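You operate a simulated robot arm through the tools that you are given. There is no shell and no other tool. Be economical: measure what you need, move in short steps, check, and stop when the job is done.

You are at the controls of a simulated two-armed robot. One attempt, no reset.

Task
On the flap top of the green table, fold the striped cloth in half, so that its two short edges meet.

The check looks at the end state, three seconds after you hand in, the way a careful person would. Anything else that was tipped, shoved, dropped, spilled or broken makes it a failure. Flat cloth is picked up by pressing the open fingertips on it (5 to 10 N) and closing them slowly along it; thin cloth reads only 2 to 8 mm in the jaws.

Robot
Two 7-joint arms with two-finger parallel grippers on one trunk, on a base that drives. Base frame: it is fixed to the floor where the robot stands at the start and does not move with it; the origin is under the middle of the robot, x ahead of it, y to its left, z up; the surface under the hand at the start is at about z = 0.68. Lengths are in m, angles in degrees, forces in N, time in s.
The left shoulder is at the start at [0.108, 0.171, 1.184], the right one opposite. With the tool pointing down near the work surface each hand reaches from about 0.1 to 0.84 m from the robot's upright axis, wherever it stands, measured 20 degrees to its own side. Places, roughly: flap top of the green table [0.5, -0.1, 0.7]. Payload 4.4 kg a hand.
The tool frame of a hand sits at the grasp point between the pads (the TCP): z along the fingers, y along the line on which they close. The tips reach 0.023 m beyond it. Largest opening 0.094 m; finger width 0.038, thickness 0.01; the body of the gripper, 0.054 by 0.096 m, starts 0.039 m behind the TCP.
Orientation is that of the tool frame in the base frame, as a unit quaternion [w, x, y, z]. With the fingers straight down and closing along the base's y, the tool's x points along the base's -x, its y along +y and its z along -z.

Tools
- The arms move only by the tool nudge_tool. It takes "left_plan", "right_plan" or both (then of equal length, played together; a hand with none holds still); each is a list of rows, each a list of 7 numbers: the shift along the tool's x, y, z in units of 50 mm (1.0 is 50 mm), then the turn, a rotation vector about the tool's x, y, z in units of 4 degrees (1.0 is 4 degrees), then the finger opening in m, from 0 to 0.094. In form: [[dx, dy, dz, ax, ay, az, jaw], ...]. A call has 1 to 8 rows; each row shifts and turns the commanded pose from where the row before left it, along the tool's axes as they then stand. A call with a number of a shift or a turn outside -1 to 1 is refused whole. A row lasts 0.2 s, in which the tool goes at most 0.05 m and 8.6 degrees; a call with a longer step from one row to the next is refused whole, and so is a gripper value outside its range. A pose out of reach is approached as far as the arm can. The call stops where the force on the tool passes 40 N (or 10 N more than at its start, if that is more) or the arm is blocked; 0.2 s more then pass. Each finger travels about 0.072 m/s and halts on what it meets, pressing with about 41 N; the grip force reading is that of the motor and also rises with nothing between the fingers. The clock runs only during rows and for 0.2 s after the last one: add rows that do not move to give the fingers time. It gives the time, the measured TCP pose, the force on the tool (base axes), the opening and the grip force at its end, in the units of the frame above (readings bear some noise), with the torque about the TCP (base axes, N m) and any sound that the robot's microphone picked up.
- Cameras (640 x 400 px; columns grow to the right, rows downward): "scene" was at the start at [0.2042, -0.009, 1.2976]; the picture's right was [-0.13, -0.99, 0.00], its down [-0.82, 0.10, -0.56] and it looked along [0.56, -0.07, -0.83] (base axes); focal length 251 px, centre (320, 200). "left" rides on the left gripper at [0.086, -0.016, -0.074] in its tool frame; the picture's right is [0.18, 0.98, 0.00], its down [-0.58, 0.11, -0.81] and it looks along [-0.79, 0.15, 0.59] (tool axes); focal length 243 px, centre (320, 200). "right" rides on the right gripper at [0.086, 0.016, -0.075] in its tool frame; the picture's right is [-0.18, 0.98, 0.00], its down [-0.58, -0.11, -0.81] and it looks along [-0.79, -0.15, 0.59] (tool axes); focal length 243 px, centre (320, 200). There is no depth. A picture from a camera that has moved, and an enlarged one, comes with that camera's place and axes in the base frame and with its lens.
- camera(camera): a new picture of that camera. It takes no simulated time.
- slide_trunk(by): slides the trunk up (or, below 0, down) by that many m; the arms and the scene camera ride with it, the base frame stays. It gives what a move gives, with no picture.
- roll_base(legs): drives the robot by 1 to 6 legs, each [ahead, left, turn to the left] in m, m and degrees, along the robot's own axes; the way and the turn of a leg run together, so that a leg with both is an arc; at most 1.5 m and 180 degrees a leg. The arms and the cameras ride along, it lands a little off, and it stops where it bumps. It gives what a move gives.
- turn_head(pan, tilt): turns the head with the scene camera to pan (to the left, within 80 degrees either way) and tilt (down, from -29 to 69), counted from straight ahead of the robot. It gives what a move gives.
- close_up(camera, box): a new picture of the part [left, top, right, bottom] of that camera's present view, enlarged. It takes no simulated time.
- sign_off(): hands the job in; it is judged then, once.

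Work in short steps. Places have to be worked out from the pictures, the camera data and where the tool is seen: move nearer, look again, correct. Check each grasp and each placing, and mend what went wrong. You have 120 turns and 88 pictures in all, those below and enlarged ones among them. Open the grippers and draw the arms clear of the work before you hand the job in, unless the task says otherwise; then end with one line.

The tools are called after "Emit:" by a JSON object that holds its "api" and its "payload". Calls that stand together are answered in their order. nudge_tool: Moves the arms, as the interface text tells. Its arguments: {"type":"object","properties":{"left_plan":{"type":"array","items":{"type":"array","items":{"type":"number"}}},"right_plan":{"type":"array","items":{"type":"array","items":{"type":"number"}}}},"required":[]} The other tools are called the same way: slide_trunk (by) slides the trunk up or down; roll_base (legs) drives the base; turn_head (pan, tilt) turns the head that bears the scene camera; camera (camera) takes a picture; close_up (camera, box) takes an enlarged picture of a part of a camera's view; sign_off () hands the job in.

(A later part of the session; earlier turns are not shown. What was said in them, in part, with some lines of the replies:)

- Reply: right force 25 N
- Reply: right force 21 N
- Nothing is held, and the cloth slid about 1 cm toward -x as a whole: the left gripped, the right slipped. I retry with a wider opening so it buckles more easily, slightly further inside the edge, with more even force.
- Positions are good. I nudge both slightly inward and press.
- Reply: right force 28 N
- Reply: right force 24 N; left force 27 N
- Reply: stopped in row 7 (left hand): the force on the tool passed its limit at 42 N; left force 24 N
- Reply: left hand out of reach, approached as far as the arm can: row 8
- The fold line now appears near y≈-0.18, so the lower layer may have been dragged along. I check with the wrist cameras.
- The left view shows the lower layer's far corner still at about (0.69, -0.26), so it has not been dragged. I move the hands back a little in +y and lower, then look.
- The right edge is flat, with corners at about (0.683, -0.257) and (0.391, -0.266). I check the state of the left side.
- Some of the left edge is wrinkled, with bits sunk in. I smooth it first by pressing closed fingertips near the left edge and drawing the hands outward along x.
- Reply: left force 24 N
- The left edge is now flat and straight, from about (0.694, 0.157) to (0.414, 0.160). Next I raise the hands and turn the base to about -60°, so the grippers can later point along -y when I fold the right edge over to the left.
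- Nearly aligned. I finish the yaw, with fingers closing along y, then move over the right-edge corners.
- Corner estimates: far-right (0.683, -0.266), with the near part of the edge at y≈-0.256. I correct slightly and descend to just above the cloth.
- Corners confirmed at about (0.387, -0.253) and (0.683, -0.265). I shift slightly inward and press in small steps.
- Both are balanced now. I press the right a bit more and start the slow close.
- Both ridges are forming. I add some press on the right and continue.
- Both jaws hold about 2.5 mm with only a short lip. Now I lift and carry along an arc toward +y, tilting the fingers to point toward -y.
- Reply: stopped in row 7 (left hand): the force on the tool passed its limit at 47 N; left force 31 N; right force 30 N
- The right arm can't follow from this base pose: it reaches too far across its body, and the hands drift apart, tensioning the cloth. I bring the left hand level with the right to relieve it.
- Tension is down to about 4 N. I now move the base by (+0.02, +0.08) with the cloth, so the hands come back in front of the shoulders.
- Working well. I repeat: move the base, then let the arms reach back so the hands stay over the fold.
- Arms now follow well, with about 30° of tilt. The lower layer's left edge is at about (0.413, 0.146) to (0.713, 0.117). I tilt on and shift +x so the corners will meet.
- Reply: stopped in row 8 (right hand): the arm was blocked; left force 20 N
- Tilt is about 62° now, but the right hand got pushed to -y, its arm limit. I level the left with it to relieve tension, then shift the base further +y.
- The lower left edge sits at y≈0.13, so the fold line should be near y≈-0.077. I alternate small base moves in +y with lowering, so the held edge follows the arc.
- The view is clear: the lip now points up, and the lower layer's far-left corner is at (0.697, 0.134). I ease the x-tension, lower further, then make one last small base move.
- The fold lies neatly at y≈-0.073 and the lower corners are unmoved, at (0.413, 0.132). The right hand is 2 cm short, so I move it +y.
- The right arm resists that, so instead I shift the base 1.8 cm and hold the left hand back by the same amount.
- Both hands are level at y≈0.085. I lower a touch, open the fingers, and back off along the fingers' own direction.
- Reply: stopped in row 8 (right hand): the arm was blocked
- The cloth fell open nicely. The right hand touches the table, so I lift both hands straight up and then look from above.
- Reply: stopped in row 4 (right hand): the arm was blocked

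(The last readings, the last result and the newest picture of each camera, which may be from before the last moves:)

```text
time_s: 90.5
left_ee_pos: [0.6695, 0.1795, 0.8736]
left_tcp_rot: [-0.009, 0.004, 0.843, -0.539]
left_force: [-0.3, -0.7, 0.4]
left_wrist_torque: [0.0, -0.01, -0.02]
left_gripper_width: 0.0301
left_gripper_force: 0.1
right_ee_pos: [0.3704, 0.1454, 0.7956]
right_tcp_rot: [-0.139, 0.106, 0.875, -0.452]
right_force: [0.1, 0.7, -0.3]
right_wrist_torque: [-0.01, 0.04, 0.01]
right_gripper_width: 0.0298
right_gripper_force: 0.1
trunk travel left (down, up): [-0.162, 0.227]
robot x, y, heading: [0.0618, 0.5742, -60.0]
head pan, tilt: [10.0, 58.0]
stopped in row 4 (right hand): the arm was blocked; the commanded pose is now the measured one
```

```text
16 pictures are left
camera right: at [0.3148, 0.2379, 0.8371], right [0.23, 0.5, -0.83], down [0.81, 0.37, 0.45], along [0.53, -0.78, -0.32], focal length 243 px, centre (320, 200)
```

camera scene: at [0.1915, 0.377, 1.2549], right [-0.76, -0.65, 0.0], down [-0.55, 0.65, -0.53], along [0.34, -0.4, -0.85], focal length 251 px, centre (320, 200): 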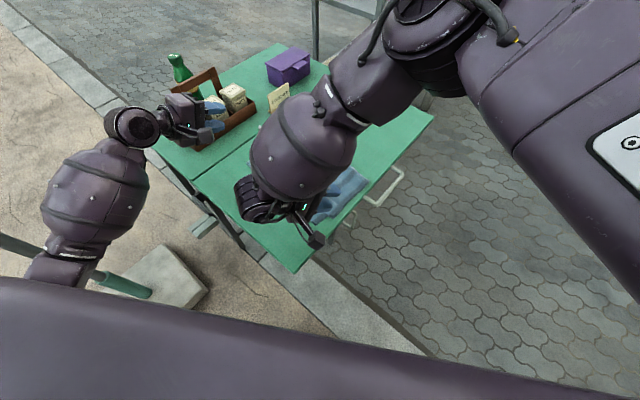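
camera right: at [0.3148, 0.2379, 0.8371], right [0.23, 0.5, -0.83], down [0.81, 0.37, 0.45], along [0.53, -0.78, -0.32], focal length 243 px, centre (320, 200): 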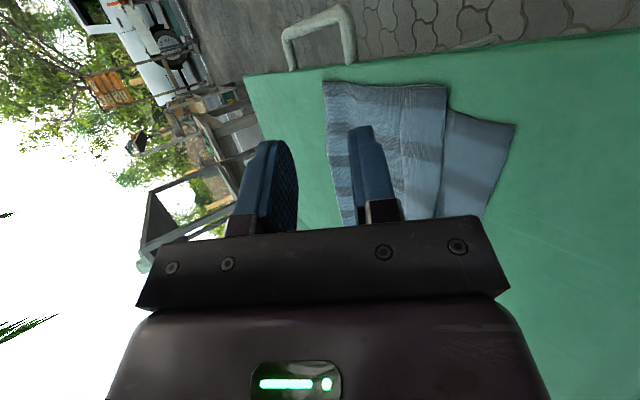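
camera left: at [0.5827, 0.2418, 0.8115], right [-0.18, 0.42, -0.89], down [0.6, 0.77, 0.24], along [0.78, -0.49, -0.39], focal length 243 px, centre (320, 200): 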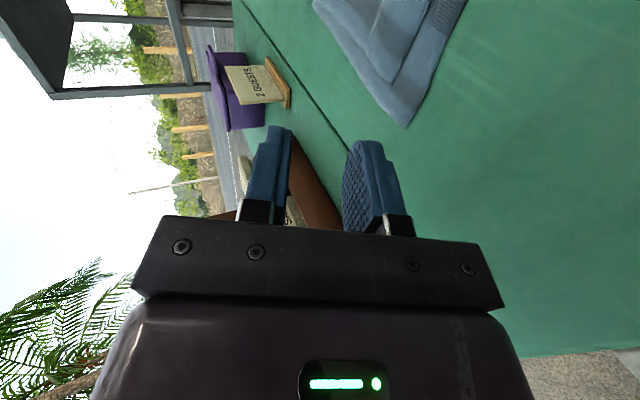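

I need a clear view, so I back the base off by 18 cm and look at the cloth.

Emit:
{"api": "roll_base", "payload": {"legs": [[-0.18, 0, 0]]}}

Emit:
{"api": "turn_head", "payload": {"pan": 12, "tilt": 45}}

Emit:
{"api": "camera", "payload": {"camera": "scene"}}

```text
time_s: 92.0
left_ee_pos: [0.578, 0.3372, 0.8744]
left_tcp_rot: [-0.008, 0.004, 0.843, -0.539]
left_force: [0.4, -0.5, -1.0]
left_wrist_torque: [0.02, -0.01, -0.02]
left_gripper_width: 0.03
left_gripper_force: 0.1
right_ee_pos: [0.2781, 0.3022, 0.7977]
right_tcp_rot: [-0.138, 0.108, 0.874, -0.453]
right_force: [-1.2, -0.4, 0.1]
right_wrist_torque: [0.02, -0.01, 0.01]
right_gripper_width: 0.0298
right_gripper_force: 0.1
trunk travel left (down, up): [-0.162, 0.227]
robot x, y, heading: [-0.0309, 0.7323, -59.6]
head pan, tilt: [10.0, 58.0]
```

```text
time_s: 92.7
left_ee_pos: [0.5776, 0.3373, 0.8743]
left_tcp_rot: [-0.008, 0.004, 0.843, -0.537]
left_force: [-0.4, 0.8, 0.1]
left_wrist_torque: [-0.01, 0.04, 0.0]
left_gripper_width: 0.0302
left_gripper_force: 0.1
right_ee_pos: [0.2779, 0.3022, 0.7981]
right_tcp_rot: [-0.139, 0.108, 0.874, -0.454]
right_force: [-0.1, -0.1, -0.7]
right_wrist_torque: [0.01, -0.03, -0.01]
right_gripper_width: 0.0302
right_gripper_force: 0.1
trunk travel left (down, up): [-0.162, 0.227]
robot x, y, heading: [-0.0311, 0.7271, -59.6]
head pan, tilt: [12.0, 45.0]
```

```text
15 pictures are left
camera scene: at [0.1097, 0.5267, 1.2722], right [-0.74, -0.67, 0.0], down [-0.48, 0.52, -0.71], along [0.48, -0.52, -0.71], focal length 251 px, centre (320, 200)
```

scene: 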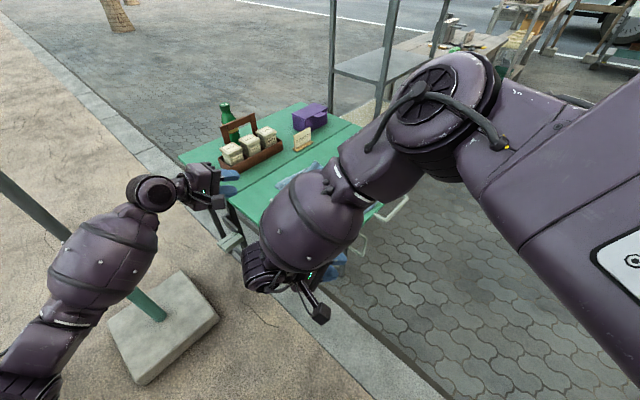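

The right arm blocks the view, so I swing it out to the robot's right and up.

Emit:
{"api": "nudge_tool", "payload": {"right_plan": [[0.5, -0.42, 0.37, 0, 0, 0, 0.03], [0.56, -0.47, 0.41, 0, 0, 0, 0.03], [0.56, -0.47, 0.41, 0, 0, 0, 0.03], [0.56, -0.47, 0.41, 0, 0, 0, 0.03], [0.56, -0.47, 0.41, 0, 0, 0, 0.03], [0.56, -0.47, 0.41, 0, 0, 0, 0.03], [0.56, -0.47, 0.41, 0, 0, 0, 0.03]]}}

Emit:
{"api": "camera", "payload": {"camera": "scene"}}

```text
time_s: 94.3
left_ee_pos: [0.5772, 0.3369, 0.8747]
left_tcp_rot: [-0.007, 0.005, 0.843, -0.538]
left_force: [0.4, -0.3, -0.1]
left_wrist_torque: [-0.02, 0.01, 0.03]
left_gripper_width: 0.03
left_gripper_force: 0.1
right_ee_pos: [0.039, 0.1633, 0.8804]
right_tcp_rot: [-0.138, 0.107, 0.874, -0.454]
right_force: [-0.6, 0.5, 0.6]
right_wrist_torque: [0.01, 0.01, -0.04]
right_gripper_width: 0.0299
right_gripper_force: 0.1
trunk travel left (down, up): [-0.162, 0.227]
robot x, y, heading: [-0.0302, 0.7308, -59.5]
head pan, tilt: [12.0, 45.0]
```

```text
14 pictures are left
camera scene: at [0.1089, 0.5268, 1.2724], right [-0.74, -0.67, 0.0], down [-0.48, 0.52, -0.71], along [0.48, -0.52, -0.71], focal length 251 px, centre (320, 200)
```

scene: 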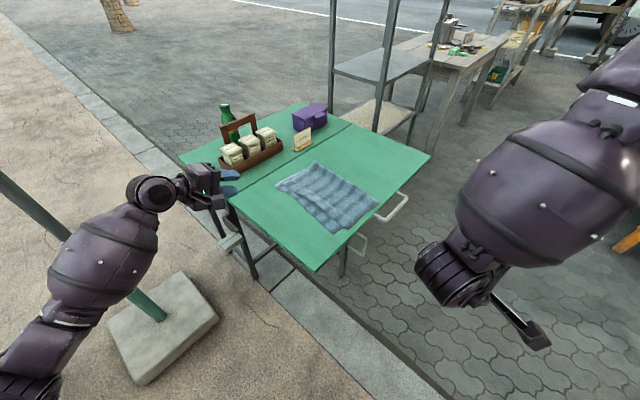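

Emit:
{"api": "close_up", "payload": {"camera": "scene", "box": [260, 145, 400, 240]}}

```text
4.21 times, centred on (330, 192) of scene
camera zoom: at [0.1089, 0.5268, 1.2724], right [-0.74, -0.67, 0.0], down [-0.48, 0.52, -0.71], along [0.48, -0.52, -0.71], focal length 1058 px, centre (278, 232)
```

zoom: 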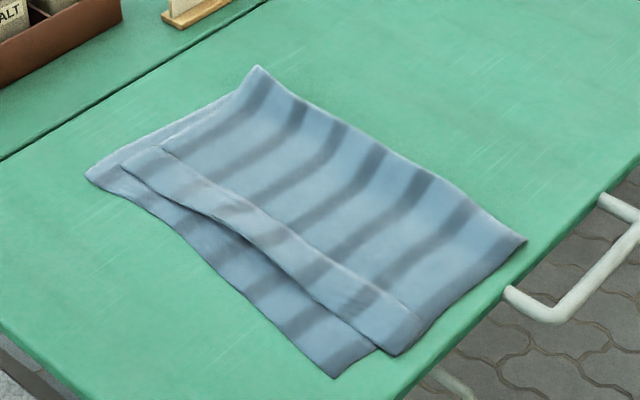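

The fold is mostly good, but the upper edge is about 4 cm short, perhaps because its edge strip is folded back on top. I zoom in more to see.

Emit:
{"api": "close_up", "payload": {"camera": "scene", "box": [318, 200, 374, 235]}}

Emit:
{"api": "close_up", "payload": {"camera": "scene", "box": [274, 168, 330, 203]}}

```text
11.43 times, centred on (346, 218) of scene
camera zoom: at [0.1089, 0.5268, 1.2724], right [-0.74, -0.67, 0.0], down [-0.48, 0.52, -0.71], along [0.48, -0.52, -0.71], focal length 2872 px, centre (23, 0)
```

zoom: 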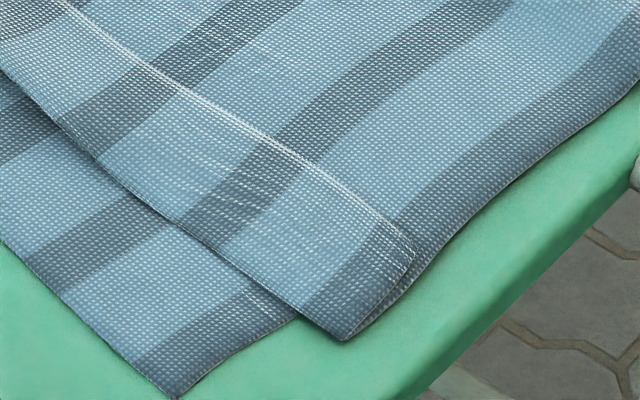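

```text
11.43 times, centred on (302, 186) of scene
camera zoom: at [0.1089, 0.5268, 1.2724], right [-0.74, -0.67, 0.0], down [-0.48, 0.52, -0.71], along [0.48, -0.52, -0.71], focal length 2872 px, centre (526, 366)
```

zoom: 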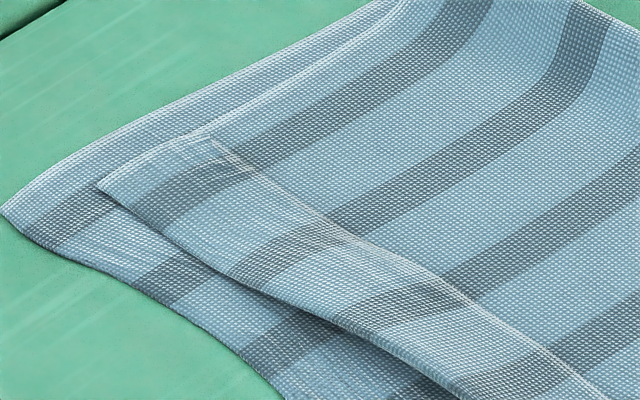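

Confirmed: a 3.5 cm flap of the upper layer's edge is folded back on top, with its free edge along y≈0.09–0.10. I'll unfold it by sweeping closed fingertips under the free edge toward +y. First I bring both hands back to vertical.

Emit:
{"api": "nudge_tool", "payload": {"left_plan": [[0, 0, 0, -1, 0, 0, 0], [0, 0, 0, -1, 0, 0, 0], [0, 0, 0, -1, 0, 0, 0], [0, 0, 0, -1, 0, 0, 0], [0, 0, 0, -1, 0, 0, 0], [0, 0, 0, -1, 0, 0, 0], [0, 0, 0, -1, 0, 0, 0], [0, 0, 0, -1, 0, 0, 0]], "right_plan": [[0, 0, 0, -0.971, -0.295, -0.229, 0], [0, 0, 0, -0.971, -0.295, -0.229, 0], [0, 0, 0, -0.971, -0.295, -0.229, 0], [0, 0, 0, -0.971, -0.295, -0.229, 0], [0, 0, 0, -0.971, -0.295, -0.229, 0], [0, 0, 0, -0.971, -0.295, -0.229, 0], [0, 0, 0, -0.971, -0.295, -0.229, 0], [0, 0, 0, -0.971, -0.295, -0.229, 0]]}}

Emit:
{"api": "nudge_tool", "payload": {"left_plan": [[0, 0, 0, -1, 0, 0, 0], [0, 0, 0, -1, 0, 0, 0], [0, 0, 0, -1, 0, 0, 0], [0, 0, 0, -1, 0, 0, 0], [0, 0, 0, -1, 0, 0, 0], [0, 0, 0, -1, 0, 0, 0], [0, 0, 0, -1, 0, 0, 0], [0, 0, 0, -1, 0, 0, 0]], "right_plan": [[0, 0, 0, -0.971, -0.295, -0.229, 0], [0, 0, 0, -0.971, -0.295, -0.229, 0], [0, 0, 0, -0.971, -0.295, -0.229, 0], [0, 0, 0, -0.971, -0.295, -0.229, 0], [0, 0, 0, -0.971, -0.295, -0.229, 0], [0, 0, 0, -0.971, -0.295, -0.229, 0], [0, 0, 0, 0, 0, 0, 0], [0, 0, 0, 0, 0, 0, 0]]}}

```text
time_s: 96.1
left_ee_pos: [0.5772, 0.3371, 0.8731]
left_tcp_rot: [-0.006, 0.007, 0.959, -0.284]
left_force: [0.1, -0.6, -0.7]
left_wrist_torque: [0.0, 0.03, -0.04]
left_gripper_width: 0.0
left_gripper_force: 41.0
right_ee_pos: [0.0391, 0.1616, 0.8807]
right_tcp_rot: [-0.061, 0.046, 0.977, -0.201]
right_force: [0.0, -0.2, -1.2]
right_wrist_torque: [0.0, -0.04, -0.03]
right_gripper_width: 0.0
right_gripper_force: 40.8
trunk travel left (down, up): [-0.162, 0.227]
robot x, y, heading: [-0.0307, 0.7335, -59.6]
head pan, tilt: [12.0, 45.0]
```

```text
time_s: 97.9
left_ee_pos: [0.578, 0.3369, 0.8742]
left_tcp_rot: [-0.004, 0.007, 1.0, -0.008]
left_force: [0.3, -0.8, -0.1]
left_wrist_torque: [-0.02, 0.0, -0.02]
left_gripper_width: 0.0
left_gripper_force: 41.3
right_ee_pos: [0.0387, 0.1617, 0.8794]
right_tcp_rot: [-0.001, 0.0, 1.0, 0.001]
right_force: [0.2, -0.4, 0.6]
right_wrist_torque: [-0.02, 0.01, -0.01]
right_gripper_width: 0.0
right_gripper_force: 41.2
trunk travel left (down, up): [-0.162, 0.227]
robot x, y, heading: [-0.031, 0.7316, -59.8]
head pan, tilt: [12.0, 45.0]
```

Both hands are vertical with fingers closed. I drive back to a position where both arms reach the flap comfortably.

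Emit:
{"api": "roll_base", "payload": {"legs": [[0.298, -0.103, 0]]}}

Emit:
{"api": "nudge_tool", "payload": {"left_plan": [[0.2, 0.2, 0, 0, 0, 0, 0], [0.2, 0.2, 0, 0, 0, 0, 0], [0.2, 0.2, 0, 0, 0, 0, 0], [0.1, 0, 0, 0, 0, 0, 0], [0, 0, 0, 0, 0, 0, 0], [0, 0, 0, 0, 0, 0, 0], [0, 0, 0, 0, 0, 0, 0], [0, 0, 0, 0, 0, 0, 0]], "right_plan": [[-0.8, 0.5, 0, 0, 0, 0, 0], [-0.8, 0.5, 0, 0, 0, 0, 0], [-0.8, 0.5, 0, 0, 0, 0, 0], [-0.8, 0.5, 0, 0, 0, 0, 0], [-0.8, 0.5, 0, 0, 0, 0, 0], [-0.8, 0.5, 0, 0, 0, 0, 0], [-0.8, 0.5, 0, 0, 0, 0, 0], [-0.8, 0.5, 0, 0, 0, 0, 0]]}}

```text
time_s: 100.0
left_ee_pos: [0.6393, 0.027, 0.8733]
left_tcp_rot: [-0.004, 0.009, 1.0, -0.009]
left_force: [0.5, 0.1, 0.1]
left_wrist_torque: [0.0, -0.01, -0.05]
left_gripper_width: 0.0
left_gripper_force: 41.2
right_ee_pos: [0.1014, -0.1475, 0.8801]
right_tcp_rot: [-0.001, 0.0, 1.0, 0.0]
right_force: [-0.6, -1.1, -1.2]
right_wrist_torque: [0.01, -0.01, 0.0]
right_gripper_width: 0.0001
right_gripper_force: 40.7
trunk travel left (down, up): [-0.162, 0.227]
robot x, y, heading: [0.0323, 0.4216, -60.2]
head pan, tilt: [12.0, 45.0]
```

```text
time_s: 101.8
left_ee_pos: [0.6055, 0.0599, 0.8738]
left_tcp_rot: [-0.005, 0.008, 1.0, -0.01]
left_force: [0.6, 0.4, 0.3]
left_wrist_torque: [0.01, 0.02, 0.03]
left_gripper_width: 0.0
left_gripper_force: 41.2
right_ee_pos: [0.423, 0.0536, 0.88]
right_tcp_rot: [-0.001, 0.0, 1.0, 0.0]
right_force: [0.1, 0.6, 0.5]
right_wrist_torque: [-0.01, 0.02, -0.02]
right_gripper_width: 0.0001
right_gripper_force: 41.0
trunk travel left (down, up): [-0.162, 0.227]
robot x, y, heading: [0.0317, 0.4196, -59.7]
head pan, tilt: [12.0, 45.0]
```

Both hands are in place behind the free edge. I tilt so the tips lead slightly toward +y and descend near the cloth.

Emit:
{"api": "nudge_tool", "payload": {"left_plan": [[0, 0, 0.6, -1, 0, 0, 0], [0, 0, 0.6, -1, 0, 0, 0], [0, 0, 0.6, -1, 0, 0, 0], [0, 0.2, 0.6, 0, 0, 0, 0], [0, 0.2, 0.5, 0, 0, 0, 0], [0, 0, 0.2, 0, 0, 0, 0], [0, 0, 0, 0, 0, 0, 0]], "right_plan": [[0, 0, 0.6, -1, 0, 0, 0], [0, 0, 0.6, -1, 0, 0, 0], [0, 0, 0.6, -1, 0, 0, 0], [0, 0.2, 0.6, 0, 0, 0, 0], [0, 0.2, 0.55, 0, 0, 0, 0], [0, 0, 0.25, 0, 0, 0, 0], [0, 0, 0, 0, 0, 0, 0]]}}

Emit:
{"api": "camera", "payload": {"camera": "left"}}

Emit:
{"api": "camera", "payload": {"camera": "right"}}

```text
time_s: 103.4
left_ee_pos: [0.604, 0.0956, 0.7234]
left_tcp_rot: [-0.004, 0.009, 0.996, 0.094]
left_force: [0.3, -0.9, -0.3]
left_wrist_torque: [-0.04, -0.04, 0.03]
left_gripper_width: 0.0
left_gripper_force: 40.9
right_ee_pos: [0.4209, 0.0928, 0.7274]
right_tcp_rot: [-0.002, -0.001, 0.994, 0.106]
right_force: [0.7, 0.1, 1.2]
right_wrist_torque: [0.0, 0.05, 0.01]
right_gripper_width: 0.0
right_gripper_force: 41.0
trunk travel left (down, up): [-0.162, 0.227]
robot x, y, heading: [0.0328, 0.4189, -59.8]
head pan, tilt: [12.0, 45.0]
```

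```text
10 pictures are left
camera left: at [0.5165, 0.0664, 0.7936], right [-0.17, 0.97, 0.19], down [0.59, -0.05, 0.81], along [0.79, 0.24, -0.56], focal length 243 px, centre (320, 200)
```

left: 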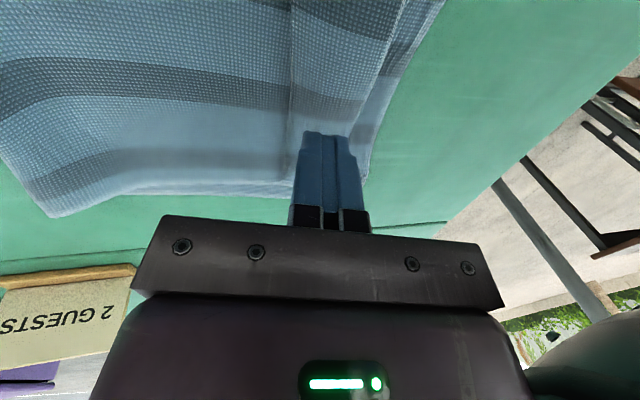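

```text
9 pictures are left
camera right: at [0.3341, 0.0934, 0.8032], right [0.18, 0.96, 0.21], down [0.58, -0.28, 0.77], along [0.79, -0.02, -0.61], focal length 243 px, centre (320, 200)
```

right: 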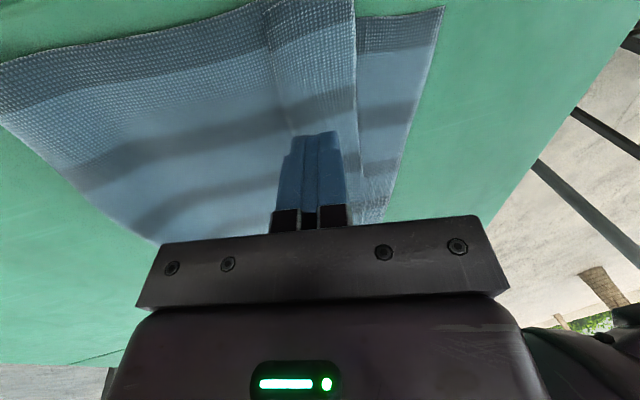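

The tips are over the flap; its free edge is at y≈0.085. I move back 4.3 cm to -y, then go down to touch just behind the free edge.

Emit:
{"api": "nudge_tool", "payload": {"left_plan": [[0, -0.42, -0.1, 0, 0, 0, 0], [0, -0.42, -0.1, 0, 0, 0, 0], [0, 0, 0.12, 0, 0, 0, 0], [0, 0, 0.1, 0, 0, 0, 0], [0, 0, 0, 0, 0, 0, 0]], "right_plan": [[0, -0.42, -0.1, 0, 0, 0, 0], [0, -0.42, -0.1, 0, 0, 0, 0], [0, 0, 0.18, 0, 0, 0, 0], [0, 0, 0.15, 0, 0, 0, 0], [0, 0, 0, 0, 0, 0, 0]]}}

```text
time_s: 104.6
left_ee_pos: [0.6039, 0.054, 0.7138]
left_tcp_rot: [-0.003, 0.009, 0.995, 0.095]
left_force: [0.3, -0.3, -0.8]
left_wrist_torque: [0.01, -0.04, -0.03]
left_gripper_width: 0.0
left_gripper_force: 40.8
right_ee_pos: [0.4198, 0.0527, 0.7115]
right_tcp_rot: [-0.001, 0.0, 0.994, 0.106]
right_force: [0.5, 1.4, -0.5]
right_wrist_torque: [0.0, 0.03, 0.01]
right_gripper_width: 0.0
right_gripper_force: 40.9
trunk travel left (down, up): [-0.162, 0.227]
robot x, y, heading: [0.0292, 0.4224, -59.9]
head pan, tilt: [12.0, 45.0]
```

Emit:
{"api": "nudge_tool", "payload": {"left_plan": [[0, 0, 0.08, 0, 0, 0, 0], [0, 0, 0.06, 0, 0, 0, 0], [0, 0, 0, 0, 0, 0, 0]], "right_plan": [[0, 0, 0.06, 0, 0, 0, 0], [0, 0, 0.04, 0, 0, 0, 0], [0, 0, 0, 0, 0, 0, 0]]}}

```text
time_s: 105.4
left_ee_pos: [0.6027, 0.0544, 0.7084]
left_tcp_rot: [-0.004, 0.009, 0.995, 0.095]
left_force: [-0.1, -0.3, -0.5]
left_wrist_torque: [0.02, -0.02, -0.02]
left_gripper_width: 0.0003
left_gripper_force: 40.3
right_ee_pos: [0.4202, 0.0545, 0.7069]
right_tcp_rot: [-0.001, 0.0, 0.994, 0.105]
right_force: [0.3, -1.0, 1.0]
right_wrist_torque: [-0.02, 0.04, -0.01]
right_gripper_width: 0.0
right_gripper_force: 41.1
trunk travel left (down, up): [-0.162, 0.227]
robot x, y, heading: [0.031, 0.4259, -60.0]
head pan, tilt: [12.0, 45.0]
```

Nearly touching now. I lower another 1.5 mm and sweep +y about 9 cm.

Emit:
{"api": "nudge_tool", "payload": {"left_plan": [[0, 0, 0.04, 0, 0, 0, 0], [0, 0.2, 0.04, 0, 0, 0, 0], [0, 0.2, 0.04, 0, 0, 0, 0], [0, 0.2, 0.04, 0, 0, 0, 0], [0, 0.25, 0.035, 0, 0, 0, 0], [0, 0.25, 0.035, 0, 0, 0, 0], [0, 0.25, 0.035, 0, 0, 0, 0], [0, 0.25, 0.035, 0, 0, 0, 0]], "right_plan": [[0, 0, 0.03, 0, 0, 0, 0], [0, 0.2, 0.04, 0, 0, 0, 0], [0, 0.2, 0.04, 0, 0, 0, 0], [0, 0.2, 0.04, 0, 0, 0, 0], [0, 0.25, 0.035, 0, 0, 0, 0], [0, 0.25, 0.035, 0, 0, 0, 0], [0, 0.25, 0.035, 0, 0, 0, 0], [0, 0.25, 0.035, 0, 0, 0, 0]]}}

Emit:
{"api": "camera", "payload": {"camera": "right"}}

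```text
time_s: 107.2
left_ee_pos: [0.606, 0.1373, 0.7076]
left_tcp_rot: [-0.003, 0.01, 0.995, 0.096]
left_force: [0.5, -0.6, 1.1]
left_wrist_torque: [-0.05, 0.02, -0.02]
left_gripper_width: 0.0002
left_gripper_force: 40.5
right_ee_pos: [0.4203, 0.1359, 0.7098]
right_tcp_rot: [-0.001, 0.0, 0.994, 0.106]
right_force: [0.3, -0.3, -0.3]
right_wrist_torque: [0.0, 0.0, 0.01]
right_gripper_width: 0.0
right_gripper_force: 41.4
trunk travel left (down, up): [-0.162, 0.227]
robot x, y, heading: [0.0312, 0.419, -59.8]
head pan, tilt: [12.0, 45.0]
```

```text
8 pictures are left
camera right: at [0.3343, 0.136, 0.7861], right [0.18, 0.96, 0.21], down [0.58, -0.27, 0.77], along [0.79, -0.02, -0.61], focal length 243 px, centre (320, 200)
```

right: 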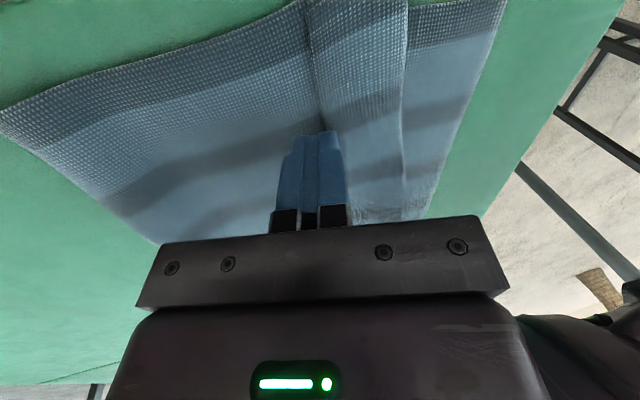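

The push slid the whole cloth about 5 cm in +y instead of flipping the flap. I'll hold the cloth body down with the left hand while the right sweeps the flap over.

Emit:
{"api": "nudge_tool", "payload": {"left_plan": [[0, 0, -0.6, 0, 0, 0, 0], [0.4, -0.6, -0.1, 0, 0, 0, 0], [0.4, -0.6, -0.1, 0, 0, 0, 0], [0.3, -0.5, -0.1, 0, 0, 0, 0], [0, 0, 0.5, 0, 0, 0, 0], [0, 0, 0.15, 0, 0, 0, 0], [0, 0, 0, 0, 0, 0, 0]], "right_plan": [[0, 0, 0, 0, 0, 0, 0], [0, 0, 0, 0, 0, 0, 0], [0, 0, 0, 0, 0, 0, 0], [0, 0, 0, 0, 0, 0, 0], [0, 0, 0, 0, 0, 0, 0], [0, 0, 0, 0, 0, 0, 0], [0, 0, 0, 0, 0, 0, 0]]}}

```text
time_s: 108.8
left_ee_pos: [0.5466, 0.0514, 0.7064]
left_tcp_rot: [-0.003, 0.01, 0.995, 0.095]
left_force: [0.9, -0.1, 7.2]
left_wrist_torque: [0.0, -0.08, 0.02]
left_gripper_width: 0.0002
left_gripper_force: 41.4
right_ee_pos: [0.4202, 0.1356, 0.7105]
right_tcp_rot: [0.0, -0.001, 0.995, 0.104]
right_force: [1.2, 0.4, 0.1]
right_wrist_torque: [0.01, 0.0, -0.01]
right_gripper_width: 0.0
right_gripper_force: 40.7
trunk travel left (down, up): [-0.162, 0.227]
robot x, y, heading: [0.0319, 0.4203, -59.8]
head pan, tilt: [12.0, 45.0]
```

The left now holds with 7 N. The right steps back 1.2 cm, lowers to contact and sweeps +y.

Emit:
{"api": "nudge_tool", "payload": {"left_plan": [[0, 0, 0.012, 0, 0, 0, 0], [0, 0, 0, 0, 0, 0, 0], [0, 0, 0, 0, 0, 0, 0], [0, 0, 0, 0, 0, 0, 0], [0, 0, 0, 0, 0, 0, 0], [0, 0, 0, 0, 0, 0, 0], [0, 0, 0, 0, 0, 0, 0], [0, 0, 0, 0, 0, 0, 0]], "right_plan": [[0, -0.25, -0.05, 0, 0, 0, 0], [0, 0, 0.09, 0, 0, 0, 0], [0, 0.2, 0.045, 0, 0, 0, 0], [0, 0.25, 0.055, 0, 0, 0, 0], [0, 0.25, 0.055, 0, 0, 0, 0], [0, 0.3, 0.065, 0, 0, 0, 0], [0, 0.3, 0.065, 0, 0, 0, 0], [0, 0.3, 0.065, 0, 0, 0, 0]]}}

Emit:
{"api": "camera", "payload": {"camera": "right"}}

```text
time_s: 110.6
left_ee_pos: [0.5469, 0.0523, 0.704]
left_tcp_rot: [-0.003, 0.009, 0.995, 0.095]
left_force: [-0.5, 0.1, 6.1]
left_wrist_torque: [-0.03, -0.04, -0.01]
left_gripper_width: 0.0001
left_gripper_force: 40.8
right_ee_pos: [0.4201, 0.2062, 0.7044]
right_tcp_rot: [0.001, 0.001, 0.994, 0.106]
right_force: [0.5, -0.9, 2.0]
right_wrist_torque: [-0.01, -0.01, 0.0]
right_gripper_width: 0.0
right_gripper_force: 41.2
trunk travel left (down, up): [-0.162, 0.227]
robot x, y, heading: [0.032, 0.4208, -60.0]
head pan, tilt: [12.0, 45.0]
```

```text
7 pictures are left
camera right: at [0.3344, 0.2063, 0.7802], right [0.18, 0.96, 0.21], down [0.58, -0.27, 0.77], along [0.79, -0.02, -0.61], focal length 243 px, centre (320, 200)
```

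right: 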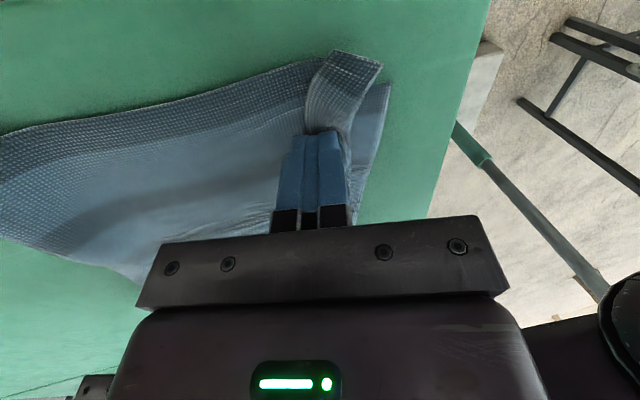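

The flap's near end seems to be coming over. I lift the right hand to see its state.

Emit:
{"api": "nudge_tool", "payload": {"right_plan": [[0, 0, -0.6, 0, 0, 0, 0], [0, 0, -0.8, 0, 0, 0, 0], [0, 0, -0.4, 0, 0, 0, 0]]}}

Emit:
{"api": "close_up", "payload": {"camera": "right", "box": [180, 0, 500, 200]}}

```text
time_s: 111.4
left_ee_pos: [0.5473, 0.0517, 0.7057]
left_tcp_rot: [-0.003, 0.008, 0.995, 0.095]
left_force: [-0.1, 0.8, 7.1]
left_wrist_torque: [-0.02, -0.08, -0.01]
left_gripper_width: 0.0002
left_gripper_force: 40.9
right_ee_pos: [0.4198, 0.1873, 0.793]
right_tcp_rot: [-0.002, 0.0, 0.994, 0.105]
right_force: [0.6, -0.2, 0.1]
right_wrist_torque: [0.01, -0.03, -0.03]
right_gripper_width: 0.0
right_gripper_force: 41.1
trunk travel left (down, up): [-0.162, 0.227]
robot x, y, heading: [0.033, 0.4225, -59.8]
head pan, tilt: [12.0, 45.0]
```

```text
2.00 times, centred on (340, 100) of right
camera zoom: at [0.3341, 0.1873, 0.8696], right [0.18, 0.96, 0.21], down [0.58, -0.28, 0.77], along [0.79, -0.02, -0.61], focal length 485 px, centre (280, 400)
```

zoom: 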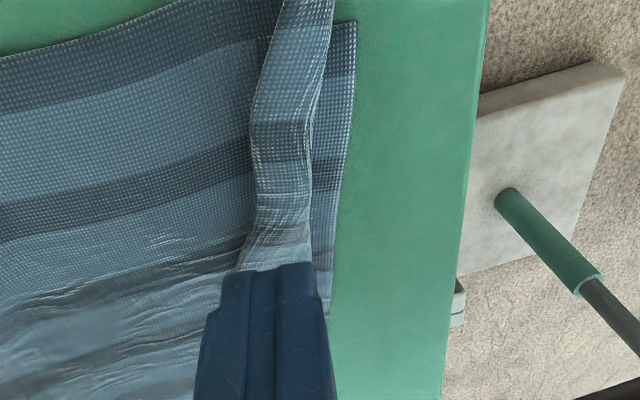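

The flap is only partly up. The left arm can sweep further, so I swap roles: the right holds the body down at y≈0.06, and the left sweeps.

Emit:
{"api": "nudge_tool", "payload": {"left_plan": [[0, 0, -0.4, 0, 0, 0, 0], [0, 0, -0.3, 0, 0, 0, 0], [-0.3, 0.5, 0.1, 0, 0, 0, 0], [-0.3, 0.5, 0.1, 0, 0, 0, 0], [-0.3, 0.4, 0.1, 0, 0, 0, 0], [0, 0, 0, 0, 0, 0, 0], [0, 0, 0, 0, 0, 0, 0]], "right_plan": [[0, -0.7, 0.1, 0, 0, 0, 0], [0, -0.7, 0.1, 0, 0, 0, 0], [0, -0.7, 0.15, 0, 0, 0, 0], [0, -0.7, 0.3, 0, 0, 0, 0], [0, 0, 0.4, 0, 0, 0, 0], [0, 0, 0.1, 0, 0, 0, 0], [0, 0, 0, 0, 0, 0, 0]]}}

```text
time_s: 112.3
left_ee_pos: [0.5607, 0.0651, 0.738]
left_tcp_rot: [0.0, -0.001, 0.996, 0.093]
left_force: [-0.3, -1.0, -0.8]
left_wrist_torque: [0.1, -0.03, 0.1]
left_gripper_width: 0.0
left_gripper_force: 40.8
right_ee_pos: [0.4217, 0.1028, 0.7581]
right_tcp_rot: [0.002, -0.011, 0.994, 0.113]
right_force: [0.6, 1.1, 0.5]
right_wrist_torque: [-0.12, -0.01, -0.03]
right_gripper_width: 0.0
right_gripper_force: 41.3
trunk travel left (down, up): [-0.162, 0.227]
robot x, y, heading: [0.0308, 0.4238, -60.0]
head pan, tilt: [12.0, 45.0]
stopped in row 4 (left hand): the force on the tool passed its limit at 62 N (the readings are from after the stop); the commanded pose is now the measured one
```

The hands touched because the left wrist camera is close to the right gripper. I separate them by moving the left to +x first, then place the right.

Emit:
{"api": "nudge_tool", "payload": {"left_plan": [[-0.5, 0, -0.2, 0, 0, 0, 0], [-0.5, 0, 0, 0, 0, 0, 0], [-0.2, 0.4, 0, 0, 0, 0, 0], [0, 0.5, 0, 0, 0, 0, 0], [0, 0.3, 0, 0, 0, 0, 0]]}}

Emit:
{"api": "nudge_tool", "payload": {"right_plan": [[0, -0.3, 0, 0, 0, 0, 0], [0, -0.5, 0.1, 0, 0, 0, 0], [0, 0, 0.5, 0, 0, 0, 0], [0, 0, 0.2, 0, 0, 0, 0], [0, 0, 0, 0, 0, 0, 0]]}}

```text
time_s: 113.5
left_ee_pos: [0.6219, 0.1241, 0.7606]
left_tcp_rot: [-0.001, 0.0, 0.996, 0.093]
left_force: [0.4, 0.0, 0.3]
left_wrist_torque: [0.02, 0.0, 0.03]
left_gripper_width: 0.0
left_gripper_force: 41.2
right_ee_pos: [0.4222, 0.1036, 0.7576]
right_tcp_rot: [0.003, -0.01, 0.994, 0.113]
right_force: [-0.4, 1.1, -0.6]
right_wrist_torque: [-0.01, 0.02, 0.03]
right_gripper_width: 0.0
right_gripper_force: 40.5
trunk travel left (down, up): [-0.162, 0.227]
robot x, y, heading: [0.0295, 0.4221, -59.8]
head pan, tilt: [12.0, 45.0]
```

```text
time_s: 114.7
left_ee_pos: [0.6223, 0.1234, 0.7602]
left_tcp_rot: [0.0, -0.001, 0.996, 0.093]
left_force: [-0.9, 0.2, -0.1]
left_wrist_torque: [0.01, 0.0, 0.02]
left_gripper_width: 0.0
left_gripper_force: 40.9
right_ee_pos: [0.4232, 0.0722, 0.7116]
right_tcp_rot: [0.002, -0.01, 0.993, 0.114]
right_force: [1.0, 0.3, 1.9]
right_wrist_torque: [0.03, 0.03, -0.02]
right_gripper_width: 0.0
right_gripper_force: 40.9
trunk travel left (down, up): [-0.162, 0.227]
robot x, y, heading: [0.0275, 0.4204, -59.8]
head pan, tilt: [12.0, 45.0]
```

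I check the flap's place on the left side before sweeping, while lowering the right to hold.

Emit:
{"api": "nudge_tool", "payload": {"right_plan": [[0, 0, 0.12, 0, 0, 0, 0], [0, 0, 0.04, 0, 0, 0, 0], [0, 0, 0, 0, 0, 0, 0]]}}

Emit:
{"api": "camera", "payload": {"camera": "left"}}

```text
time_s: 115.5
left_ee_pos: [0.6219, 0.1241, 0.7611]
left_tcp_rot: [-0.002, 0.001, 0.996, 0.092]
left_force: [0.5, -0.8, 0.5]
left_wrist_torque: [0.0, 0.02, 0.02]
left_gripper_width: 0.0001
left_gripper_force: 40.9
right_ee_pos: [0.422, 0.0749, 0.7033]
right_tcp_rot: [0.001, -0.01, 0.994, 0.112]
right_force: [1.0, -0.5, 7.0]
right_wrist_torque: [-0.05, 0.05, 0.0]
right_gripper_width: 0.0001
right_gripper_force: 41.0
trunk travel left (down, up): [-0.162, 0.227]
robot x, y, heading: [0.0343, 0.4227, -60.1]
head pan, tilt: [12.0, 45.0]
```

```text
5 pictures are left
camera left: at [0.5348, 0.0936, 0.8308], right [-0.18, 0.97, 0.18], down [0.58, -0.04, 0.81], along [0.79, 0.25, -0.56], focal length 243 px, centre (320, 200)
```

left: 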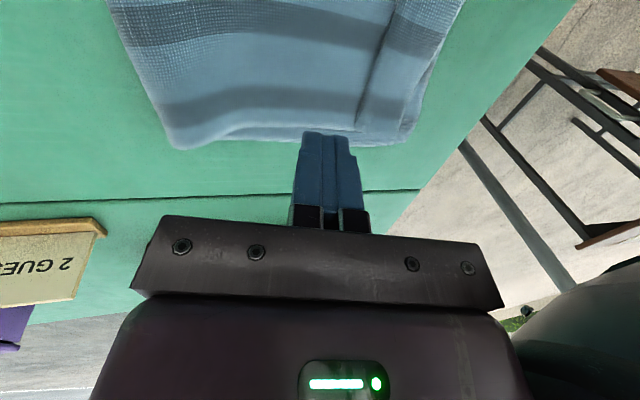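

The free edge near x≈0.62 is at y≈0.172 and its crease at about 0.215. I lower the left just behind it and sweep well past the crease while the right holds.

Emit:
{"api": "nudge_tool", "payload": {"left_plan": [[0, -0.1, 0.5, 0, 0, 0, 0], [0, -0.1, 0.45, 0, 0, 0, 0], [0, 0, 0.12, 0, 0, 0, 0], [0, 0, 0.04, 0, 0, 0, 0], [0, 0, 0, 0, 0, 0, 0]]}}

```text
time_s: 116.7
left_ee_pos: [0.621, 0.1219, 0.7053]
left_tcp_rot: [0.001, -0.001, 0.996, 0.091]
left_force: [-0.3, 0.9, 18.7]
left_wrist_torque: [-0.08, -0.29, 0.0]
left_gripper_width: 0.0
left_gripper_force: 40.5
right_ee_pos: [0.4211, 0.0759, 0.7049]
right_tcp_rot: [0.003, -0.009, 0.994, 0.112]
right_force: [0.1, -0.2, 2.2]
right_wrist_torque: [-0.01, 0.02, -0.02]
right_gripper_width: 0.0
right_gripper_force: 41.4
trunk travel left (down, up): [-0.162, 0.227]
robot x, y, heading: [0.0311, 0.4222, -60.0]
head pan, tilt: [12.0, 45.0]
```

Emit:
{"api": "nudge_tool", "payload": {"left_plan": [[0, 0, -0.035, 0, 0, 0, 0], [0, 0.3, 0.057, 0, 0, 0, 0], [0, 0.35, 0.067, 0, 0, 0, 0], [0, 0.35, 0.067, 0, 0, 0, 0], [0, 0.35, 0.067, 0, 0, 0, 0], [0, 0.35, 0.067, 0, 0, 0, 0], [0, 0.35, 0.067, 0, 0, 0, 0], [0, 0.35, 0.067, 0, 0, 0, 0]], "right_plan": [[0, 0, 0.03, 0, 0, 0, 0], [0, 0, 0, 0, 0, 0, 0], [0, 0, 0, 0, 0, 0, 0], [0, 0, 0, 0, 0, 0, 0], [0, 0, 0, 0, 0, 0, 0], [0, 0, 0, 0, 0, 0, 0], [0, 0, 0, 0, 0, 0, 0], [0, 0, 0, 0, 0, 0, 0]]}}

Emit:
{"api": "camera", "payload": {"camera": "left"}}

```text
time_s: 118.5
left_ee_pos: [0.6204, 0.2448, 0.7041]
left_tcp_rot: [-0.001, 0.0, 0.996, 0.092]
left_force: [-5.4, -5.3, 8.3]
left_wrist_torque: [-0.16, 0.05, -0.08]
left_gripper_width: 0.0002
left_gripper_force: 40.4
right_ee_pos: [0.4223, 0.076, 0.7029]
right_tcp_rot: [0.003, -0.009, 0.994, 0.112]
right_force: [4.5, 1.5, 27.3]
right_wrist_torque: [-0.08, 0.21, 0.13]
right_gripper_width: 0.0
right_gripper_force: 41.4
trunk travel left (down, up): [-0.162, 0.227]
robot x, y, heading: [0.03, 0.4243, -59.9]
head pan, tilt: [12.0, 45.0]
```

```text
4 pictures are left
camera left: at [0.533, 0.2153, 0.7755], right [-0.18, 0.97, 0.18], down [0.58, -0.04, 0.81], along [0.79, 0.25, -0.56], focal length 243 px, centre (320, 200)
```

left: 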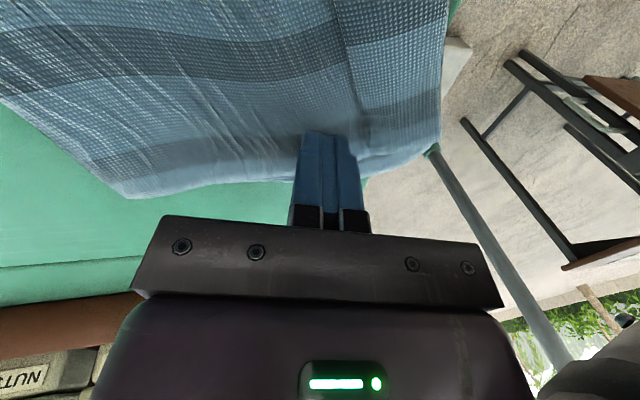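

Pushing just drags the cloth. New idea: let the table's left edge help. If the creased edge overhangs it, gravity will drop the flap open, and then I pull the cloth back. I lift the left hand, press with the right, and drag +y with the base.

Emit:
{"api": "nudge_tool", "payload": {"left_plan": [[0, 0, -0.3, 0, 0, 0, 0], [0, 0, -0.8, 0, 0, 0, 0], [0, -0.6, -0.1, 0, 0, 0, 0], [0, -0.6, -0.1, 0, 0, 0, 0], [0, -0.5, -0.1, 0, 0, 0, 0], [0, 0, 0, 0, 0, 0, 0]], "right_plan": [[0, 0, -0.02, 0, 0, 0, 0], [0, 0, 0, 0, 0, 0, 0], [0, 0, 0, 0, 0, 0, 0], [0, 0, 0, 0, 0, 0, 0], [0, 0, 0, 0, 0, 0, 0], [0, 0, 0, 0, 0, 0, 0]]}}

Emit:
{"api": "roll_base", "payload": {"legs": [[-0.052, 0.03, 0]]}}

```text
time_s: 119.9
left_ee_pos: [0.6207, 0.1478, 0.7574]
left_tcp_rot: [0.0, 0.0, 0.996, 0.092]
left_force: [-0.3, 0.4, 0.9]
left_wrist_torque: [0.0, 0.01, 0.02]
left_gripper_width: 0.0
left_gripper_force: 41.2
right_ee_pos: [0.4228, 0.0753, 0.702]
right_tcp_rot: [0.003, -0.01, 0.994, 0.113]
right_force: [2.8, 3.3, 24.0]
right_wrist_torque: [-0.03, 0.24, -0.03]
right_gripper_width: 0.0001
right_gripper_force: 41.3
trunk travel left (down, up): [-0.162, 0.227]
robot x, y, heading: [0.0308, 0.4192, -59.7]
head pan, tilt: [12.0, 45.0]
```

```text
time_s: 120.8
left_ee_pos: [0.6214, 0.2084, 0.758]
left_tcp_rot: [0.0, -0.002, 0.996, 0.09]
left_force: [-0.3, 0.3, -0.5]
left_wrist_torque: [0.03, 0.0, -0.02]
left_gripper_width: 0.0
left_gripper_force: 40.8
right_ee_pos: [0.4222, 0.1357, 0.7029]
right_tcp_rot: [0.003, -0.012, 0.993, 0.113]
right_force: [-0.4, 5.7, 24.5]
right_wrist_torque: [0.0, 0.32, -0.06]
right_gripper_width: 0.0
right_gripper_force: 40.8
trunk travel left (down, up): [-0.162, 0.227]
robot x, y, heading: [0.0267, 0.4811, -59.8]
head pan, tilt: [12.0, 45.0]
```

Emit:
{"api": "camera", "payload": {"camera": "right"}}

```text
3 pictures are left
camera right: at [0.3354, 0.1336, 0.7784], right [0.16, 0.96, 0.22], down [0.58, -0.27, 0.77], along [0.8, 0.01, -0.6], focal length 243 px, centre (320, 200)
```

right: 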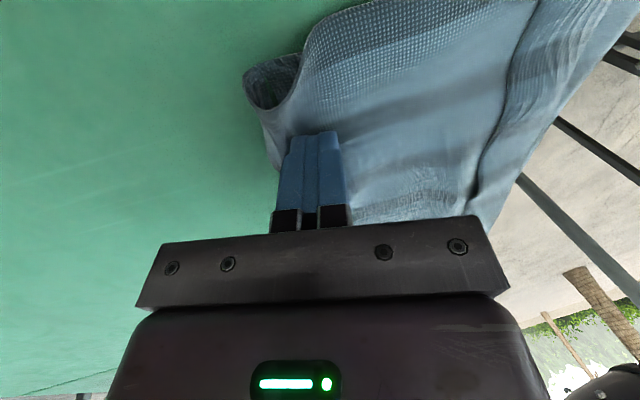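

The cloth moves as one, with its fold now near y≈0.118. I add the left hand's press and drag another 6 cm, so the creased edge overhangs well past the table edge.

Emit:
{"api": "nudge_tool", "payload": {"left_plan": [[0, -0.4, -0.08, 0, 0, 0, 0], [0, -0.3, 0.45, 0, 0, 0, 0], [0, 0, 0.45, 0, 0, 0, 0], [0, 0, 0.2, 0, 0, 0, 0], [0, 0, 0.05, 0, 0, 0, 0], [0, 0, 0, 0, 0, 0, 0]], "right_plan": [[0, 0, 0, 0, 0, 0, 0], [0, 0, 0, 0, 0, 0, 0], [0, 0, 0, 0, 0, 0, 0], [0, 0, 0, 0, 0, 0, 0], [0, 0, -0.015, 0, 0, 0, 0], [0, 0, 0, 0, 0, 0, 0]]}}

```text
time_s: 122.2
left_ee_pos: [0.6248, 0.1802, 0.705]
left_tcp_rot: [0.004, 0.0, 0.996, 0.086]
left_force: [-0.9, 1.5, 26.4]
left_wrist_torque: [-0.09, -0.21, -0.01]
left_gripper_width: 0.0
left_gripper_force: 41.0
right_ee_pos: [0.4205, 0.1358, 0.7043]
right_tcp_rot: [0.002, -0.011, 0.994, 0.113]
right_force: [0.3, 0.0, 1.5]
right_wrist_torque: [-0.01, 0.0, -0.02]
right_gripper_width: 0.0001
right_gripper_force: 40.9
trunk travel left (down, up): [-0.162, 0.227]
robot x, y, heading: [0.0339, 0.4777, -59.4]
head pan, tilt: [12.0, 45.0]
stopped in row 6 (left hand): the force on the tool passed its limit at 42 N (the readings are from after the stop); the commanded pose is now the measured one
```

Emit:
{"api": "nudge_tool", "payload": {"left_plan": [[0, 0, -0.025, 0, 0, 0, 0], [0, 0, 0, 0, 0, 0, 0]], "right_plan": [[0, 0, 0.025, 0, 0, 0, 0], [0, 0, 0, 0, 0, 0, 0]]}}

Emit:
{"api": "roll_base", "payload": {"legs": [[-0.056, 0.033, 0]]}}

Emit:
{"api": "camera", "payload": {"camera": "right"}}

```text
time_s: 122.8
left_ee_pos: [0.6234, 0.1799, 0.7063]
left_tcp_rot: [0.003, 0.0, 0.996, 0.087]
left_force: [1.9, -4.2, 29.7]
left_wrist_torque: [-0.24, -0.34, -0.05]
left_gripper_width: 0.0
left_gripper_force: 41.5
right_ee_pos: [0.4209, 0.1361, 0.7031]
right_tcp_rot: [0.004, -0.01, 0.994, 0.112]
right_force: [0.6, -0.6, 4.5]
right_wrist_torque: [-0.05, 0.06, 0.0]
right_gripper_width: 0.0
right_gripper_force: 40.4
trunk travel left (down, up): [-0.162, 0.227]
robot x, y, heading: [0.0302, 0.4784, -59.6]
head pan, tilt: [12.0, 45.0]
```

```text
time_s: 124.1
left_ee_pos: [0.6252, 0.2475, 0.7047]
left_tcp_rot: [0.003, 0.0, 0.996, 0.089]
left_force: [-3.4, 2.0, 13.3]
left_wrist_torque: [-0.05, -0.1, -0.03]
left_gripper_width: 0.0
left_gripper_force: 41.3
right_ee_pos: [0.422, 0.2057, 0.7032]
right_tcp_rot: [0.003, -0.012, 0.993, 0.114]
right_force: [-1.3, 0.3, 10.4]
right_wrist_torque: [-0.05, 0.12, 0.0]
right_gripper_width: 0.0
right_gripper_force: 40.7
trunk travel left (down, up): [-0.162, 0.227]
robot x, y, heading: [0.0307, 0.5474, -59.8]
head pan, tilt: [12.0, 45.0]
stopped in leg 1: the force on the tool passed its limit at 44 N (the readings are from after the stop); the commanded pose is now the measured one
```

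```text
2 pictures are left
camera right: at [0.3353, 0.2022, 0.7785], right [0.16, 0.96, 0.22], down [0.58, -0.28, 0.77], along [0.8, 0.01, -0.6], focal length 243 px, centre (320, 200)
```

right: 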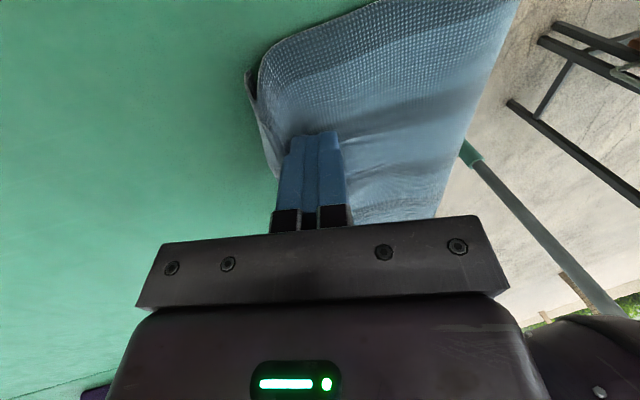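

The edge now drapes over the table side, so gravity should have dropped the flap. I pull the cloth back onto the table by pressing and driving toward -y.

Emit:
{"api": "roll_base", "payload": {"legs": [[0.065, -0.0375, 0]]}}

Emit:
{"api": "roll_base", "payload": {"legs": [[0.065, -0.0375, 0]]}}

```text
time_s: 125.1
left_ee_pos: [0.6224, 0.1727, 0.7058]
left_tcp_rot: [0.005, -0.001, 0.996, 0.088]
left_force: [-0.3, -2.9, 13.8]
left_wrist_torque: [-0.15, -0.18, -0.02]
left_gripper_width: 0.0
left_gripper_force: 41.3
right_ee_pos: [0.421, 0.129, 0.7032]
right_tcp_rot: [0.004, -0.011, 0.994, 0.113]
right_force: [0.4, -1.6, 11.6]
right_wrist_torque: [-0.11, 0.06, 0.04]
right_gripper_width: 0.0
right_gripper_force: 40.8
trunk travel left (down, up): [-0.162, 0.227]
robot x, y, heading: [0.0312, 0.4706, -59.9]
head pan, tilt: [12.0, 45.0]
```

```text
time_s: 126.2
left_ee_pos: [0.6228, 0.0958, 0.7058]
left_tcp_rot: [0.003, 0.001, 0.996, 0.089]
left_force: [-0.1, -1.7, 10.7]
left_wrist_torque: [-0.12, -0.1, -0.04]
left_gripper_width: 0.0
left_gripper_force: 40.8
right_ee_pos: [0.4203, 0.0528, 0.7029]
right_tcp_rot: [0.002, -0.01, 0.994, 0.113]
right_force: [-0.3, -2.2, 9.8]
right_wrist_torque: [-0.05, 0.1, 0.02]
right_gripper_width: 0.0
right_gripper_force: 41.0
trunk travel left (down, up): [-0.162, 0.227]
robot x, y, heading: [0.0297, 0.3951, -59.7]
head pan, tilt: [12.0, 45.0]
```

Now I lift both hands clear, swing the right arm aside, back off, and look.

Emit:
{"api": "nudge_tool", "payload": {"left_plan": [[0, 0, -0.3, 0, 0, 0, 0], [0, 0, -0.8, 0, 0, 0, 0], [0, 0, -0.8, 0, 0, 0, 0], [0, 0, -0.8, 0, 0, 0, 0], [0, 0, -0.5, 0, 0, 0, 0], [0, 0, 0, 0, 0, 0, 0], [0, 0, 0, 0, 0, 0, 0], [0, 0, 0, 0, 0, 0, 0]], "right_plan": [[0, 0, -0.3, 0, 0, 0, 0], [0, 0, -0.8, 0, 0, 0, 0], [0, 0, -0.8, 0, 0, 0, 0], [0, 0, -0.8, 0, 0, 0, 0], [0.74, -0.37, -0.33, 0, 0, 0, 0], [0.74, -0.37, -0.33, 0, 0, 0, 0], [0.74, -0.37, -0.2, 0, 0, 0, 0], [0.74, -0.37, -0.2, 0, 0, 0, 0]]}}

Emit:
{"api": "roll_base", "payload": {"legs": [[-0.3, 0.1, 0]]}}

Emit:
{"api": "nudge_tool", "payload": {"right_plan": [[0.74, -0.37, 0, 0, 0, 0, 0], [0.74, -0.37, 0, 0, 0, 0, 0], [0.74, -0.37, 0, 0, 0, 0, 0]]}}

Emit:
{"api": "close_up", "payload": {"camera": "scene", "box": [240, 135, 400, 240]}}

```text
time_s: 128.0
left_ee_pos: [0.6214, 0.0662, 0.8606]
left_tcp_rot: [0.002, 0.001, 0.996, 0.089]
left_force: [-0.2, 0.5, -0.5]
left_wrist_torque: [0.02, 0.0, 0.0]
left_gripper_width: 0.0
left_gripper_force: 41.0
right_ee_pos: [0.2695, -0.0657, 0.8673]
right_tcp_rot: [0.003, -0.01, 0.993, 0.114]
right_force: [0.4, 0.4, 0.5]
right_wrist_torque: [0.0, -0.03, -0.02]
right_gripper_width: 0.0003
right_gripper_force: 40.8
trunk travel left (down, up): [-0.162, 0.227]
robot x, y, heading: [0.0306, 0.3914, -59.7]
head pan, tilt: [12.0, 45.0]
```

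```text
time_s: 130.1
left_ee_pos: [0.5591, 0.3784, 0.8609]
left_tcp_rot: [0.002, -0.002, 0.996, 0.089]
left_force: [0.6, 0.2, 0.8]
left_wrist_torque: [-0.01, -0.03, 0.0]
left_gripper_width: 0.0
left_gripper_force: 40.7
right_ee_pos: [0.207, 0.2434, 0.8674]
right_tcp_rot: [0.002, -0.012, 0.994, 0.112]
right_force: [-0.1, 0.2, -0.8]
right_wrist_torque: [0.02, 0.04, -0.01]
right_gripper_width: 0.0
right_gripper_force: 41.0
trunk travel left (down, up): [-0.162, 0.227]
robot x, y, heading: [-0.0314, 0.701, -59.5]
head pan, tilt: [12.0, 45.0]
```

```text
time_s: 130.9
left_ee_pos: [0.5569, 0.3766, 0.8606]
left_tcp_rot: [0.002, -0.001, 0.996, 0.089]
left_force: [0.3, -0.2, 0.3]
left_wrist_torque: [0.0, 0.0, 0.02]
left_gripper_width: 0.0
left_gripper_force: 40.7
right_ee_pos: [0.0966, 0.1844, 0.8538]
right_tcp_rot: [0.002, -0.012, 0.994, 0.113]
right_force: [-0.5, -0.1, -0.6]
right_wrist_torque: [0.02, -0.03, -0.02]
right_gripper_width: 0.0
right_gripper_force: 40.9
trunk travel left (down, up): [-0.162, 0.227]
robot x, y, heading: [-0.0362, 0.7031, -59.4]
head pan, tilt: [12.0, 45.0]
```

```text
3.81 times, centred on (320, 188) of scene
camera zoom: at [0.1044, 0.5004, 1.2724], right [-0.74, -0.67, 0.0], down [-0.48, 0.52, -0.71], along [0.48, -0.52, -0.71], focal length 958 px, centre (320, 248)
```

zoom: 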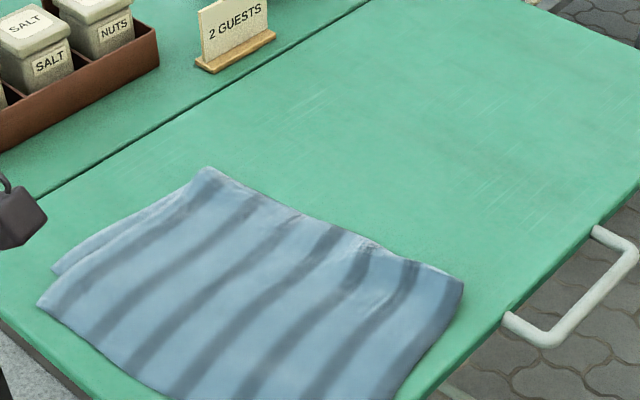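

The flap has fallen open and the cloth is folded in half and flat. The upper edge lies about 3 cm past the lower one at the far corner. I use the last picture to check the near corner.

Emit:
{"api": "close_up", "payload": {"camera": "scene", "box": [235, 165, 385, 270]}}

```text
3.81 times, centred on (310, 218) of scene
camera zoom: at [0.1044, 0.5004, 1.2724], right [-0.74, -0.67, 0.0], down [-0.48, 0.52, -0.71], along [0.48, -0.52, -0.71], focal length 958 px, centre (358, 133)
```

zoom: 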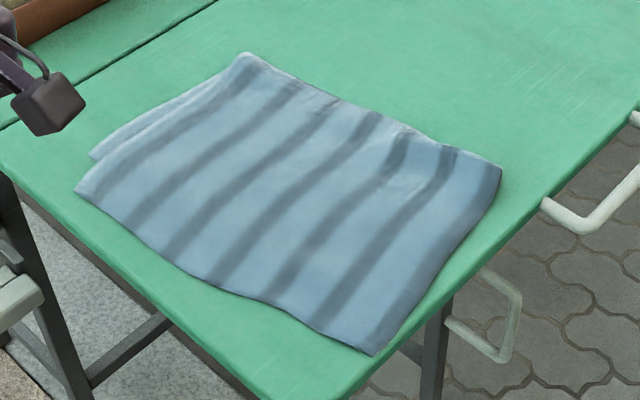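

The cloth lies flat and folded in half, with the upper edge covering the lower and the near corners close together. The remaining offset is about 3 cm at the far corner. With no pictures left, more handling is riskier than it's worth, so I open the grippers, raise the hands clear and hand in.

Emit:
{"api": "nudge_tool", "payload": {"left_plan": [[0, 0, -0.4, 0, 0, 0, 0.04], [0, 0, -0.4, 0, 0, 0, 0.08], [0, 0, 0, 0, 0, 0, 0.08], [0, 0, 0, 0, 0, 0, 0.08]], "right_plan": [[0, 0, -0.4, 0, 0, 0, 0.04], [0, 0, -0.4, 0, 0, 0, 0.08], [0, 0, 0, 0, 0, 0, 0.08], [0, 0, 0, 0, 0, 0, 0.08]]}}

Emit:
{"api": "sign_off", "payload": {}}

```text
time_s: 131.9
left_ee_pos: [0.5576, 0.3675, 0.9003]
left_tcp_rot: [0.002, -0.001, 0.996, 0.089]
left_force: [0.2, -0.6, 0.2]
left_wrist_torque: [-0.01, -0.02, -0.02]
left_gripper_width: 0.08
left_gripper_force: 0.0
right_ee_pos: [0.0963, 0.176, 0.8925]
right_tcp_rot: [0.003, -0.011, 0.993, 0.113]
right_force: [0.0, -0.3, 0.3]
right_wrist_torque: [0.01, -0.05, 0.03]
right_gripper_width: 0.0802
right_gripper_force: 0.0
trunk travel left (down, up): [-0.162, 0.227]
robot x, y, heading: [-0.0332, 0.7054, -59.4]
head pan, tilt: [12.0, 45.0]
```

```text
The job is handed in.
```

I folded the striped cloth in half on the flap top and handed it in, but its short edges don't meet exactly: the upper one lies about 3 cm past the lower at the far corner, and the lower near corner was hidden in the last picture.
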